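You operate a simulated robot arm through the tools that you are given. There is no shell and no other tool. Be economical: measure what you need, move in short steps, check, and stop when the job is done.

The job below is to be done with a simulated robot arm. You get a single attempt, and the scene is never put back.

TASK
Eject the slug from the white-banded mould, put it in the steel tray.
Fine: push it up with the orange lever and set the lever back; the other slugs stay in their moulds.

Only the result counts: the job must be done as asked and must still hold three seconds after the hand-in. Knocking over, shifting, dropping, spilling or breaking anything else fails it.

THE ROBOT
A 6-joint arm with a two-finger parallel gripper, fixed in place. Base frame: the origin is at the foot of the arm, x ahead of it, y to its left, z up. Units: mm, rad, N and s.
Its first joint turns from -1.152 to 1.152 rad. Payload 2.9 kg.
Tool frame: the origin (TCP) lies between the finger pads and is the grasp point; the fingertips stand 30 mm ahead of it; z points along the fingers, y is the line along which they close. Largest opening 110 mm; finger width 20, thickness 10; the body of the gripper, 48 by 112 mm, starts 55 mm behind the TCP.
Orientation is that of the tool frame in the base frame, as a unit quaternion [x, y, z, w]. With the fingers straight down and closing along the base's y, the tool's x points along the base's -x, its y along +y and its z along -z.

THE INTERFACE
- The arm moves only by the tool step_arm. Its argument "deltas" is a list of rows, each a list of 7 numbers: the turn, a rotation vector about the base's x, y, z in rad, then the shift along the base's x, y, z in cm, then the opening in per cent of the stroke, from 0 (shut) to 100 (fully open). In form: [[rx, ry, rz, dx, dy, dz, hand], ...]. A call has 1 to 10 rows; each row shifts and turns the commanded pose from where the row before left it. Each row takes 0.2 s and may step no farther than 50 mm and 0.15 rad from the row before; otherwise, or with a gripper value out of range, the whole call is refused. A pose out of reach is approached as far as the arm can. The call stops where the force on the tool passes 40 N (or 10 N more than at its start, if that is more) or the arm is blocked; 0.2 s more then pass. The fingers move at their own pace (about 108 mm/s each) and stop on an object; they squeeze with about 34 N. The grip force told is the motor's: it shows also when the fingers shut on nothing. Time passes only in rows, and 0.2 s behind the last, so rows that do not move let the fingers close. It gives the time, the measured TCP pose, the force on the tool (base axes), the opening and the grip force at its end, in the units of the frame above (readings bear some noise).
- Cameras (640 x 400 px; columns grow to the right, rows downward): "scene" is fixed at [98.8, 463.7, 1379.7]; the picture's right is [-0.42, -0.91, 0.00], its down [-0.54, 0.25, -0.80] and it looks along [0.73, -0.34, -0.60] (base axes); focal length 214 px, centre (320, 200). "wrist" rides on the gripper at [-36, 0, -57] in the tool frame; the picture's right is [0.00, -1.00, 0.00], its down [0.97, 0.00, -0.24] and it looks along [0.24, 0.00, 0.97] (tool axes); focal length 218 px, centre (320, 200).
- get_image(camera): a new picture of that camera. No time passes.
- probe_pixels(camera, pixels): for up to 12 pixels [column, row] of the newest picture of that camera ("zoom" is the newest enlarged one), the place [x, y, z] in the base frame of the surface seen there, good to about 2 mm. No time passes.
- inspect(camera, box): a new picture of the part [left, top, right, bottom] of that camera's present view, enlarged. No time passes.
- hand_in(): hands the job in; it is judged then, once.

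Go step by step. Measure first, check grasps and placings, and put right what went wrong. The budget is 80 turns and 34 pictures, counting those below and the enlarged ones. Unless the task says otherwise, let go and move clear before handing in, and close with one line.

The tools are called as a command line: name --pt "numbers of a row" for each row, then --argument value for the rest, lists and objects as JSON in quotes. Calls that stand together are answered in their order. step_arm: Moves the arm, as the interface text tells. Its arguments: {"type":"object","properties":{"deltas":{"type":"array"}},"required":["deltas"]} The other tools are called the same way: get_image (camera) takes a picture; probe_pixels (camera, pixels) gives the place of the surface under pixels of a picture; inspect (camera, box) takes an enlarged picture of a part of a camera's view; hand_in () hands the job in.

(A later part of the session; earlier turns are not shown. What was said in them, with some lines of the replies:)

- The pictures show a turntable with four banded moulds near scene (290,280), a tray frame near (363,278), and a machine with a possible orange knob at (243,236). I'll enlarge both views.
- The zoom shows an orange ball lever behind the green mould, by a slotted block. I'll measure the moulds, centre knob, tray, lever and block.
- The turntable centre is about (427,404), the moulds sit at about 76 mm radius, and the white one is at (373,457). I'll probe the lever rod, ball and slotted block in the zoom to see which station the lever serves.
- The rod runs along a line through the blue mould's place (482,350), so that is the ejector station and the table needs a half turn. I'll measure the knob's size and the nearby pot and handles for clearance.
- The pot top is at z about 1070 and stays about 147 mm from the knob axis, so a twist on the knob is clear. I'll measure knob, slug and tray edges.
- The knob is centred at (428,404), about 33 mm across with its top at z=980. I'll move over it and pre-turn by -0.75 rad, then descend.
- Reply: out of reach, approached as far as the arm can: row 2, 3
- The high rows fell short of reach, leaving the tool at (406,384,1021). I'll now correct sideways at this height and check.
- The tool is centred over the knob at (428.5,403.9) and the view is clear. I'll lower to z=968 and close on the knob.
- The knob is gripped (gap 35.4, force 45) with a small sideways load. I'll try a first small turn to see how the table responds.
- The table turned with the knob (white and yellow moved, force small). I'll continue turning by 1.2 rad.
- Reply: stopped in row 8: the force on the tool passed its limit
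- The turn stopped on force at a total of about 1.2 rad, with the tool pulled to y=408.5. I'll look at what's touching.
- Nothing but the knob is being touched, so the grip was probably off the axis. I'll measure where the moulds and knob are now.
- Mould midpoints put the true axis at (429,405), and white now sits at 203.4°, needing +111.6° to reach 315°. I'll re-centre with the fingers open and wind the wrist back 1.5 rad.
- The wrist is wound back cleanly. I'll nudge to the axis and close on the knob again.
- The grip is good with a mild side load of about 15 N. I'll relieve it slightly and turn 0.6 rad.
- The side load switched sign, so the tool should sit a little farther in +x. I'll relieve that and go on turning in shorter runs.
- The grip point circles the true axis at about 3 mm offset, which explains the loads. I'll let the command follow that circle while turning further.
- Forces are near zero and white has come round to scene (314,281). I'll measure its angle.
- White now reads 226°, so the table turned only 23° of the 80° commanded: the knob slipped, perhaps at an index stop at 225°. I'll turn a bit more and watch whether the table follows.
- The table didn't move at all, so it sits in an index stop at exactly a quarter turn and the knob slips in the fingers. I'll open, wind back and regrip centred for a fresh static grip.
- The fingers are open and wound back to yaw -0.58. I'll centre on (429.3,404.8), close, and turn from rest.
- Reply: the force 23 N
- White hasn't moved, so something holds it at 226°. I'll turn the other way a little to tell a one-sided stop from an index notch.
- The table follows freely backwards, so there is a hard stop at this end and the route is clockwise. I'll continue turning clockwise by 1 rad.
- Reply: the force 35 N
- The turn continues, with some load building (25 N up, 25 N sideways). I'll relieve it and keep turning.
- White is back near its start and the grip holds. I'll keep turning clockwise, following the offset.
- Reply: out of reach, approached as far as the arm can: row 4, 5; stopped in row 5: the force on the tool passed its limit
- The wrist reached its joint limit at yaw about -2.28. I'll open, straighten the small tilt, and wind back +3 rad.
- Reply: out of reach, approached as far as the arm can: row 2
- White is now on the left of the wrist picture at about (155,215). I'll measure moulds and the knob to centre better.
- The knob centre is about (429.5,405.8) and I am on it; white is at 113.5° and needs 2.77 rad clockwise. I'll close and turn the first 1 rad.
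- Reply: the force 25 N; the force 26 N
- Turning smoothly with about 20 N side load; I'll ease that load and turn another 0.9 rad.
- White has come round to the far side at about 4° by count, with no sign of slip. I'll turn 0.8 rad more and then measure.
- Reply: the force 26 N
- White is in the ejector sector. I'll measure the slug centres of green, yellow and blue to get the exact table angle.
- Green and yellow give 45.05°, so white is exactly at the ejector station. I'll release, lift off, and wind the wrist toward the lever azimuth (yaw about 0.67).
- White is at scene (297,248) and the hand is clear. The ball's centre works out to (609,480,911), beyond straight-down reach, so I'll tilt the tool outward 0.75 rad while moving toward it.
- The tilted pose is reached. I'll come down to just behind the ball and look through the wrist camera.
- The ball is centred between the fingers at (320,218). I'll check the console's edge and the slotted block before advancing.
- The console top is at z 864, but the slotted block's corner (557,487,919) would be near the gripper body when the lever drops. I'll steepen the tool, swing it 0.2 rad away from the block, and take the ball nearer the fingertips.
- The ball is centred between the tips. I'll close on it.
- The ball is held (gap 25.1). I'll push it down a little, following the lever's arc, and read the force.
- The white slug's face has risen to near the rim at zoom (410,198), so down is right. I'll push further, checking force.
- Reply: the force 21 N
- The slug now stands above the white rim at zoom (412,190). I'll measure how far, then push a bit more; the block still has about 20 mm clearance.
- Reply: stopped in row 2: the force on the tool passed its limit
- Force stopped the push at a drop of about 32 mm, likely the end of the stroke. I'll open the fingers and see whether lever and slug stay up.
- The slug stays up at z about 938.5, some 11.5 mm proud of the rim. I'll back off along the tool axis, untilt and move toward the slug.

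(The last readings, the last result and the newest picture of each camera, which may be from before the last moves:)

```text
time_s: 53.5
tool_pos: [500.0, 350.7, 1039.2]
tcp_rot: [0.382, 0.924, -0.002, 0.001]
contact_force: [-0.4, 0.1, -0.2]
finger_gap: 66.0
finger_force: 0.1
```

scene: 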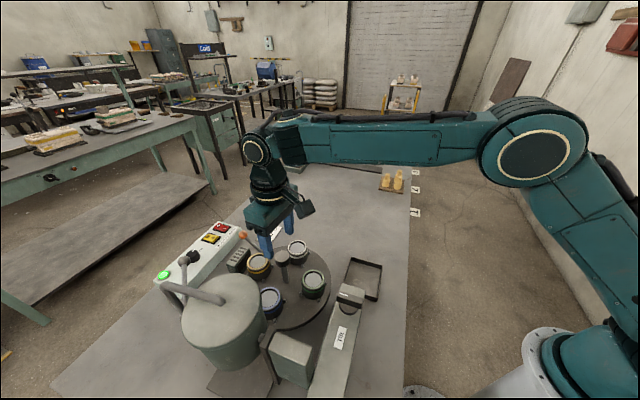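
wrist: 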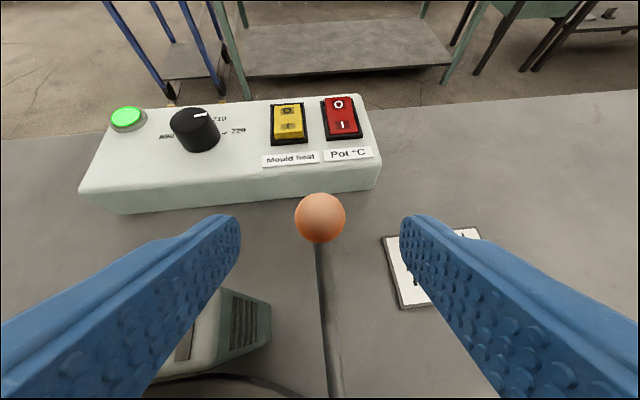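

The tool is vertical at yaw -0.78 above the slug. I'll centre and take a wrist picture to check slug and lever.

step_arm --pt "0 0 0 -1.7 0 0 60" --pt "0 0 0 0 0 0 60"

get_image --camera "wrist"

```text
time_s: 54.1
tool_pos: [482.7, 351.2, 1039.5]
tcp_rot: [0.381, 0.925, -0.002, 0.001]
contact_force: [0.4, -0.7, 0.5]
finger_gap: 66.0
finger_force: 0.0
```

```text
5 pictures are left
```

wrist: 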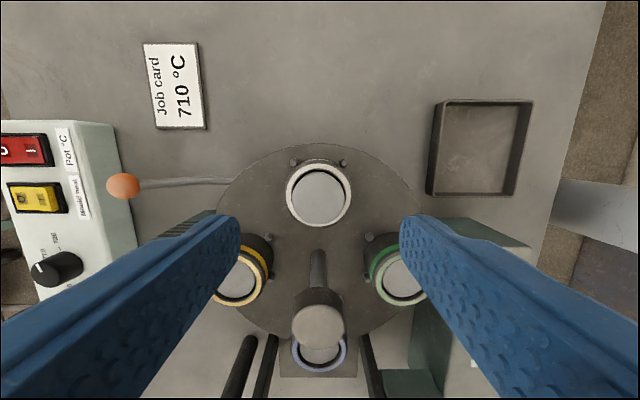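

probe_pixels --camera "wrist" --pixels '[[318, 196], [294, 195], [342, 195], [318, 174], [318, 218], [122, 186], [318, 224], [289, 195], [349, 195]]'

```text
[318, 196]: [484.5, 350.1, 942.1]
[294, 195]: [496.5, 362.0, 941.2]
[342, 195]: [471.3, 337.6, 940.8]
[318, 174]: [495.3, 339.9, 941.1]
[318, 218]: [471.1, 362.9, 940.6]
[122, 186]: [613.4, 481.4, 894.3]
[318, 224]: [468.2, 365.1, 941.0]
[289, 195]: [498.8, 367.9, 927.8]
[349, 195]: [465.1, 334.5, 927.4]
```

The slug's top is at z 941, centred at (483,351) and 36 mm across; the lever stays down. I'll descend until the tips are about 3 mm above the rim and close.

step_arm --pt "0 0 0 0 0 -4 60" --pt "0 0 0 0 0 -3 60" --pt "0 0 0 0 0 -0.9 60" --pt "0 0 0 0 0 0 60"

step_arm --pt "0 0 0 0 0 0 20" --pt "0 0 0 0 0 0 0" --pt "0 0 0 0 0 0 0"

```text
time_s: 55.1
tool_pos: [483.7, 350.9, 959.9]
tcp_rot: [0.382, 0.924, -0.003, 0.001]
contact_force: [0.9, -0.2, 0.2]
finger_gap: 66.0
finger_force: 0.0
```

```text
time_s: 55.9
tool_pos: [484.0, 351.9, 958.9]
tcp_rot: [0.381, 0.924, -0.002, 0.001]
contact_force: [0.4, -0.6, 0.3]
finger_gap: 38.0
finger_force: 34.8
```

The slug is gripped (gap 38.0, force 35) with no side load. I'll lift it straight up slowly.

step_arm --pt "0 0 0 0 0 0.5 0" --pt "0 0 0 0 0 1 0" --pt "0 0 0 0 0 1.5 0" --pt "0 0 0 0 0 2 0" --pt "0 0 0 0 0 3 0"

inspect --camera "scene" --box '[220, 180, 400, 300]'

```text
time_s: 57.1
tool_pos: [484.3, 349.1, 1041.7]
tcp_rot: [0.381, 0.925, -0.003, 0.001]
contact_force: [-0.2, -1.0, -0.5]
finger_gap: 0.0
finger_force: 33.7
```

```text
3.33 times, centred on (310, 240) of scene
```

zoom: 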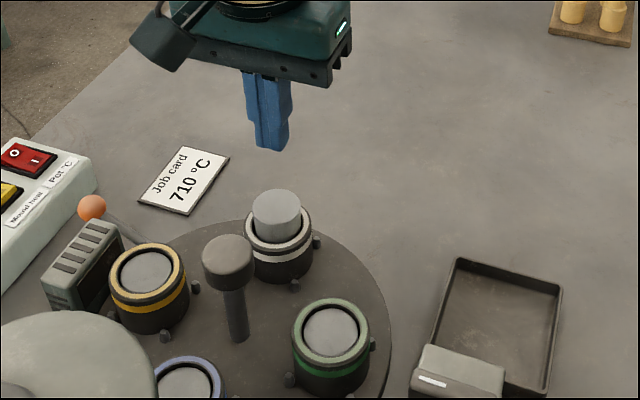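

The fingers slipped off, but the slug still stands in the white mould at zoom (277,210), perhaps higher. I'll measure it.

probe_pixels --camera "zoom" --pixels '[[277, 205], [277, 230], [256, 205], [299, 205], [277, 195], [277, 243], [92, 207]]'

```text
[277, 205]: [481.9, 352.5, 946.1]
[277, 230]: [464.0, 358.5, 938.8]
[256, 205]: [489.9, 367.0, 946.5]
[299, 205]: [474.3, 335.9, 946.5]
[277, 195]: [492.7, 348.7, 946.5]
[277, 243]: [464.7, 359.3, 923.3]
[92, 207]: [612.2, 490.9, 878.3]
```

The slug rose to z 946, so there's now more to hold. I'll regrip at the same height just above the rim and lift more slowly.

step_arm --pt "0 0 0 0 0 0 60" --pt "0 0 0 -0.05 0.15 0 60" --pt "0 0 0 0 0 -4 60" --pt "0 0 0 0 0 -3 60" --pt "0 0 0 0 0 -1.15 60" --pt "0 0 0 0 0 0 60"

step_arm --pt "0 0 0 0 0 0 20" --pt "0 0 0 0 0 0 0" --pt "0 0 0 0 0 0 0" --pt "0 0 0 0 0 0 0"

step_arm --pt "0 0 0 0 0 0.2 0" --pt "0 0 0 0 0 0.2 0" --pt "0 0 0 0 0 0.2 0" --pt "0 0 0 0 0 0.2 0"

```text
time_s: 58.5
tool_pos: [482.7, 352.8, 958.5]
tcp_rot: [0.382, 0.924, -0.001, 0.001]
contact_force: [-0.3, -0.3, -0.4]
finger_gap: 65.9
finger_force: 0.1
```

```text
time_s: 59.5
tool_pos: [483.3, 351.8, 958.6]
tcp_rot: [0.38, 0.925, -0.002, 0.001]
contact_force: [-0.5, 1.3, -0.6]
finger_gap: 38.0
finger_force: 34.3
```

```text
time_s: 60.5
tool_pos: [482.9, 351.5, 968.0]
tcp_rot: [0.381, 0.925, -0.002, 0.0]
contact_force: [0.3, -0.4, -0.7]
finger_gap: 37.9
finger_force: 33.7
```

The slug is still gripped after 9 mm with little resistance. I'll keep lifting gently.

step_arm --pt "0 0 0 0 0 0.3 0" --pt "0 0 0 0 0 0.3 0" --pt "0 0 0 0 0 0.3 0" --pt "0 0 0 0 0 0.3 0" --pt "0 0 0 0 0 0.3 0" --pt "0 0 0 0 0 0.3 0"

```text
time_s: 61.9
tool_pos: [482.8, 350.2, 984.7]
tcp_rot: [0.381, 0.925, -0.001, 0.002]
contact_force: [0.4, 0.0, -1.3]
finger_gap: 37.9
finger_force: 34.3
```

Still holding at z 985. I'll raise further and check with one wrist picture.

step_arm --pt "0 0 0 0 0 1 0" --pt "0 0 0 0 0 1.5 0" --pt "0 0 0 0 0 1.5 0" --pt "0 0 0 0 0 1.5 0"

get_image --camera "scene"

probe_pixels --camera "scene" --pixels '[[293, 212], [293, 216], [293, 220], [293, 224], [293, 228], [297, 248]]'

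```text
time_s: 62.9
tool_pos: [481.6, 351.8, 1040.0]
tcp_rot: [0.382, 0.924, -0.001, 0.001]
contact_force: [-0.2, -0.6, -0.4]
finger_gap: 38.0
finger_force: 34.0
```

```text
3 pictures are left
```

scene: 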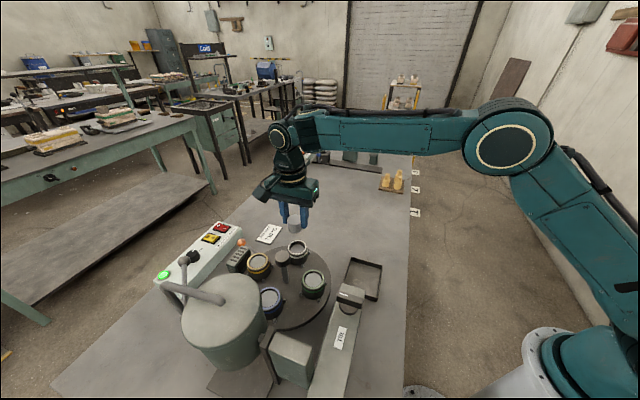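

```text
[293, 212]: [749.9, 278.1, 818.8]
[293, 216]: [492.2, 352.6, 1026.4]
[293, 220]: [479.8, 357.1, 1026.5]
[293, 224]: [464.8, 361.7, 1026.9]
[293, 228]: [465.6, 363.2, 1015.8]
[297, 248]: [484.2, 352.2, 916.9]
```

The slug is in the fingers (top z 1026.5, bottom about 1000). I'll carry it over the tray centre (374,195) and lower partway.

step_arm --pt "0 0 0 -1.3 -2 0 0" --pt "0 0 0 -2.35 -3.42 0 0" --pt "0 0 0 -2.35 -3.42 0 0" --pt "0 0 0 -2.35 -3.42 0 0" --pt "0 0 0 -2.35 -3.42 0 0" --pt "0 0 0 0 0 -3 0" --pt "0 0 0 0 0 -4 0" --pt "0 0 0 0 0 -4 0" --pt "0 0 0 0 0 -2 0"

```text
time_s: 64.9
tool_pos: [375.1, 196.0, 909.9]
tcp_rot: [0.381, 0.925, -0.002, 0.001]
contact_force: [0.2, 0.1, -0.5]
finger_gap: 38.2
finger_force: 34.1
```

Over the tray at (375,196,910) with the slug still held. I'll lower slowly toward the floor at z 825.

step_arm --pt "0 0 0 0 0 -2 0" --pt "0 0 0 0 0 -1.2 0" --pt "0 0 0 0 0 -0.6 0" --pt "0 0 0 0 0 -0.4 0"

inspect --camera "scene" --box '[310, 230, 430, 305]'

```text
time_s: 65.9
tool_pos: [376.9, 194.6, 868.6]
tcp_rot: [0.381, 0.925, -0.003, 0.001]
contact_force: [0.1, -0.9, -1.5]
finger_gap: 37.9
finger_force: 34.5
```

```text
5.33 times, centred on (370, 268) of scene
```

zoom: 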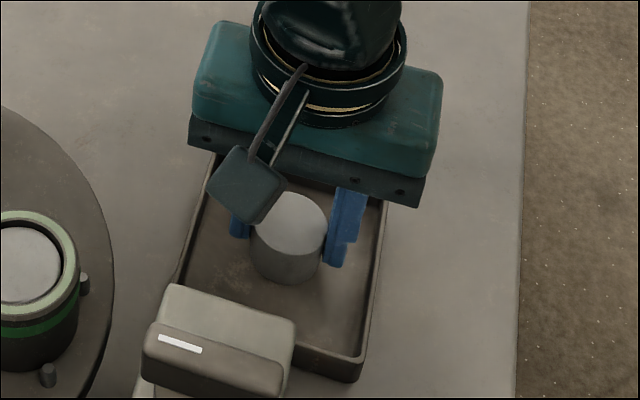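

The slug hangs just above the tray floor, well inside the walls. I'll lower in small steps until contact.

step_arm --pt "0 0 0 0 0 -0.2 0" --pt "0 0 0 0 0 -0.2 0" --pt "0 0 0 0 0 -0.1 0"

```text
time_s: 66.7
tool_pos: [376.9, 194.2, 865.6]
tcp_rot: [0.381, 0.925, 0.0, 0.002]
contact_force: [-6.5, -2.4, 25.9]
finger_gap: 38.2
finger_force: 33.9
```

Contact: 26 N upward at z 865.6, so the slug is on the floor. I'll ease up a hair, open to 55 mm, and rise.

step_arm --pt "0 0 0 0 0 0.15 0" --pt "0 0 0 0 0 0 46" --pt "0 0 0 0 0 0 48" --pt "0 0 0 0 0 0 48" --pt "0 0 0 0 0 2 48" --pt "0 0 0 0 0 4 48" --pt "0 0 0 0 0 4.5 48" --pt "0 0 0 0 0 4.5 48" --pt "0 0 0 0 0 2.5 48"

get_image --camera "wrist"

probe_pixels --camera "wrist" --pixels '[[320, 195], [310, 195], [320, 175], [320, 215]]'

```text
time_s: 68.7
tool_pos: [375.1, 196.2, 1039.1]
tcp_rot: [0.381, 0.925, -0.003, 0.001]
contact_force: [0.1, -0.2, 0.4]
finger_gap: 52.7
finger_force: 0.0
```

```text
1 pictures are left
```

wrist: 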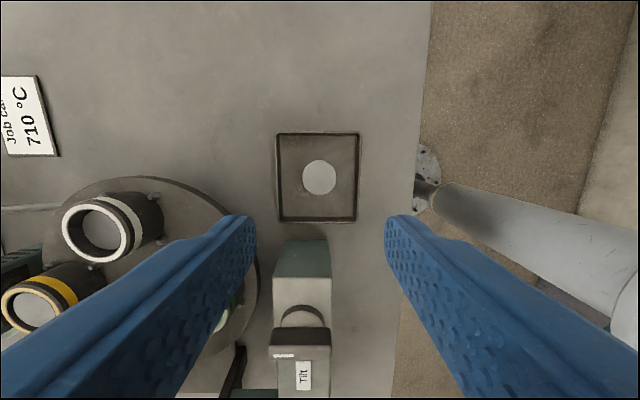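

```text
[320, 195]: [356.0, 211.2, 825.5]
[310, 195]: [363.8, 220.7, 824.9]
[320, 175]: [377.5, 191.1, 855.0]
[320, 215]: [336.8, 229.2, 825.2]
```

The slug sits in the tray at wrist (320,177), top z 855. Now I'll return to the lever: retrace the path at z 1040, winding the yaw back by 1.65 rad.

step_arm --pt "0 0 0.15 2.5 3.1 0 60" --pt "0 0 0.15 2.5 3.1 0 60" --pt "0 0 0.15 2.5 3.1 0 60" --pt "0 0 0.15 2.5 3.1 0 60" --pt "0 0 0.15 2.4 3.0 0 60" --pt "0 0 0.15 0 0 0 60" --pt "0 0 0.15 0 0 0 60" --pt "0 0 0.15 0 0 0 60" --pt "0 0 0.15 0 0 0 60" --pt "0 0 0.15 0 0 0 60"

step_arm --pt "0 0 0.15 0 0 0 60" --pt "0.115 -0.097 0 2 2 0 60" --pt "0.115 -0.097 0 2 2 0 60" --pt "0.115 -0.097 0 2 3 -1 60" --pt "0.115 -0.097 0 1.5 2 -3.5 60" --pt "0 0 0 0 0 0 60"

```text
time_s: 70.9
tool_pos: [500.2, 348.2, 1040.9]
tcp_rot: [-0.353, 0.936, -0.001, 0.002]
contact_force: [0.0, -0.8, -0.2]
finger_gap: 66.1
finger_force: 0.1
```

```text
time_s: 72.3
tool_pos: [573.3, 439.1, 995.5]
tcp_rot: [-0.402, 0.866, 0.126, 0.27]
contact_force: [0.4, -0.3, 0.2]
finger_gap: 66.1
finger_force: 0.0
```

The orientation matches the earlier one exactly. I'll go back to the release pose around the ball.

step_arm --pt "0 0 0 1.2 1.13 -4.5 60" --pt "0 0 0 1.25 1.5 -2.9 60" --pt "0 0 0 1.25 1.5 -2.9 60" --pt "0 0 0 0 0 0 60"

```text
time_s: 73.3
tool_pos: [612.8, 484.0, 901.2]
tcp_rot: [-0.399, 0.864, 0.127, 0.281]
contact_force: [12.8, 12.4, 32.4]
finger_gap: 65.0
finger_force: 0.1
```

The fingers met something 9 mm early (32 N); this time they're opened wider than before (65 vs 55 mm), probably touching the slotted block. I'll back off at once along the axis.

step_arm --pt "0 0 0 -1.25 -1.5 2.9 60" --pt "0 0 0 -0.6 -0.75 1.5 46" --pt "0 0 0 0 0 0 40" --pt "0 0 0 0 0 0 40"

get_image --camera "wrist"

probe_pixels --camera "wrist" --pixels '[[320, 200], [320, 210], [320, 220], [310, 230], [330, 230], [320, 240], [250, 300], [230, 320], [210, 290]]'

```text
time_s: 73.6
tool_pos: [611.1, 482.2, 903.3]
tcp_rot: [-0.395, 0.864, 0.127, 0.284]
contact_force: [3.6, 2.7, 1.8]
finger_gap: 66.0
finger_force: 0.1
stopped in row 1: the force on the tool passed its limit (the readings are from after the stop); the commanded pose is now the measured one
```

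```text
0 pictures are left
```

wrist: 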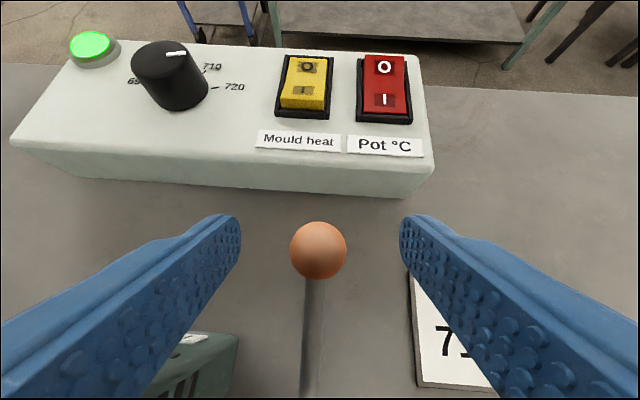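

```text
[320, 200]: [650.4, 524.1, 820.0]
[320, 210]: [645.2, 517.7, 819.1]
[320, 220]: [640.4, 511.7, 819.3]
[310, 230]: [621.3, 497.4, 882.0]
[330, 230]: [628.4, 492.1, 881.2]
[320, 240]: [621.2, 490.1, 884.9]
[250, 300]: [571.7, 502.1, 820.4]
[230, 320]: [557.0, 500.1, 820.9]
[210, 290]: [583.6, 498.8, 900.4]
```

The ball is centred at wrist (319,250), but the left finger lies beside the slotted block at (210,340). I'll measure ball and block in this picture.

probe_pixels --camera "wrist" --pixels '[[319, 250], [319, 270], [295, 250], [343, 250], [215, 338], [237, 337], [200, 360], [230, 370], [185, 385], [315, 340], [425, 330], [190, 338]]'

```text
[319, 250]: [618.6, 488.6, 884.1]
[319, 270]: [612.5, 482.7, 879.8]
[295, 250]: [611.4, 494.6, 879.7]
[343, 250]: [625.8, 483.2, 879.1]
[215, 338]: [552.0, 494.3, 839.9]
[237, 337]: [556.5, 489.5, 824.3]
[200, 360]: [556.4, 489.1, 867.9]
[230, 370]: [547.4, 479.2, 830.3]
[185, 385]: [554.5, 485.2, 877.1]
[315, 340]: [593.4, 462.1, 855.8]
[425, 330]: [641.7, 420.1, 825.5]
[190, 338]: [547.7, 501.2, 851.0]
```

The ball's centre is now about (620,490,871) and the block's corner hasn't moved. I'll retreat, narrow the opening to 44 mm, and swing the tool another 0.35 rad away from the block.

step_arm --pt "0 0 0 -0.4 -0.5 1.0 60" --pt "0 0 0 -0.9 -1.0 2.0 60" --pt "0 0 0 -1.2 -1.5 2.8 40" --pt "0 0 0.15 0 0 0 40" --pt "0 0 0.15 0 0 0 40" --pt "0 0 0.05 0 0 0 40"

```text
time_s: 75.0
tool_pos: [587.0, 452.2, 960.2]
tcp_rot: [-0.542, 0.781, 0.176, 0.256]
contact_force: [-0.5, 1.3, 0.5]
finger_gap: 44.0
finger_force: 0.1
```

Free and clear at the new angle. I'll move to 60 mm behind the ball, then straight in along the tool axis.

step_arm --pt "0 0 0 2.1 0.45 -2.0 40" --pt "0 0 0 0 0 -2.08 40" --pt "0 0 0 0.2 0.55 -0.8 40" --pt "0 0 0 0.2 0.55 -0.8 40" --pt "0 0 0 0.2 0.55 -0.8 40" --pt "0 0 0 0.2 0.55 -0.8 40" --pt "0 0 0 0 0 0 40"

```text
time_s: 76.6
tool_pos: [608.7, 470.3, 886.0]
tcp_rot: [-0.541, 0.781, 0.176, 0.256]
contact_force: [-0.3, -0.2, 1.2]
finger_gap: 44.2
finger_force: 0.0
out of reach, approached as far as the arm can: row 5, 6
```

The tool stopped about 10 mm short of the ball at its reach limit. I'll tilt 0.15 rad further outward, which regains reach, and shift to the ball.

step_arm --pt "0.07 -0.026 0 0 0 0 40" --pt "0.07 -0.026 0 0 0 0 40" --pt "0 0 0 0.3 0.3 0 40" --pt "0 0 0 0.35 0.35 -0.08 40" --pt "0 0 0 0 0 0 40"

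```text
time_s: 77.8
tool_pos: [614.7, 478.0, 885.7]
tcp_rot: [-0.525, 0.762, 0.214, 0.314]
contact_force: [0.9, 0.4, 0.1]
finger_gap: 44.1
finger_force: 0.2
```

Reached (614.7,478,885.7), right where the ball should lie 20 mm ahead, with no contact force. I'll close on it.

step_arm --pt "0 0 0 0 0 0 20" --pt "0 0 0 0 0 0 0" --pt "0 0 0 0 0 0 0"

```text
time_s: 78.6
tool_pos: [614.9, 477.8, 887.1]
tcp_rot: [-0.526, 0.76, 0.215, 0.314]
contact_force: [-3.8, 0.1, 0.2]
finger_gap: 25.0
finger_force: 44.7
```

The ball is gripped (gap 25.0). I'll raise it back along the arc, about 40 mm in total.

step_arm --pt "0 0 0 -0.05 -0.05 0.5 0" --pt "0 0 0 -0.05 -0.05 0.5 0" --pt "0 0 0 -0.1 -0.1 0.5 0" --pt "0 0 0 -0.1 -0.1 0.5 0" --pt "0 0 0 -0.17 -0.15 0.5 0" --pt "0 0 0 -0.17 -0.15 0.5 0"

```text
time_s: 80.0
tool_pos: [607.5, 471.0, 916.7]
tcp_rot: [-0.525, 0.761, 0.215, 0.314]
contact_force: [-3.3, 5.7, -8.8]
finger_gap: 25.2
finger_force: 45.3
```

It follows with about 9 N of lever resistance. I'll raise the remaining 10 mm or so, until it meets its stop.

step_arm --pt "0 0 0 -0.22 -0.2 0.5 0" --pt "0 0 0 -0.22 -0.2 0.5 0" --pt "0 0 0 -0.08 -0.08 0.2 0" --pt "0 0 0 0 0 0 0"

```text
time_s: 81.0
tool_pos: [604.2, 465.1, 928.2]
tcp_rot: [-0.526, 0.76, 0.215, 0.314]
contact_force: [2.8, 4.1, -4.0]
finger_gap: 24.9
finger_force: 44.4
```

The ball is back up 41 mm, as it started. I'll nudge 3 mm more to feel for the rest stop.

step_arm --pt "0 0 0 -0.06 -0.06 0.15 0" --pt "0 0 0 -0.06 -0.06 0.15 0" --pt "0 0 0 0 0 0 0"

```text
time_s: 81.8
tool_pos: [603.5, 465.3, 931.4]
tcp_rot: [-0.526, 0.761, 0.215, 0.314]
contact_force: [4.3, 7.3, -6.3]
finger_gap: 25.1
finger_force: 45.0
```

The load is rising only slowly (about 6 N). One more small nudge to confirm the stop.

step_arm --pt "0 0 0 -0.08 -0.08 0.2 0" --pt "0 0 0 -0.08 -0.08 0.2 0" --pt "0 0 0 0 0 0 0"

```text
time_s: 82.6
tool_pos: [601.3, 462.9, 933.5]
tcp_rot: [-0.524, 0.762, 0.215, 0.313]
contact_force: [24.5, 20.6, -19.5]
finger_gap: 25.2
finger_force: 45.2
```

Force jumped to 37 N, so the lever is against its rest stop. I'll open and back straight out along the tool axis.

step_arm --pt "0 0 0 0 0 0 40" --pt "0 0 0 0 0 0 40" --pt "0 0 0 -0.5 -1.35 1.5 40" --pt "0 0 0 -0.7 -2.0 2.2 40" --pt "0 0 0 -0.7 -2.0 2.2 40" --pt "0 0 0 -0.5 -1 4 40" --pt "0 0 0 0 0 3 40"

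```text
time_s: 84.2
tool_pos: [577.4, 397.8, 1065.4]
tcp_rot: [-0.526, 0.76, 0.216, 0.314]
contact_force: [-0.1, -0.6, -0.2]
finger_gap: 44.1
finger_force: 0.1
```

The arm is clear with no contact, the lever is back on its stop, and the slug was last seen in the tray. No pictures are left, so I'm handing in.

hand_in

```text
The job is handed in.
```

I ejected the white-banded mould's slug with the orange lever and put it in the steel tray, where a picture showed it. The lever is back at its rest stop by force reading only, as I had no pictures left to check it. While returning the lever, the open gripper met something with about 32 N, probably the slotted block; its measured corner had not moved.
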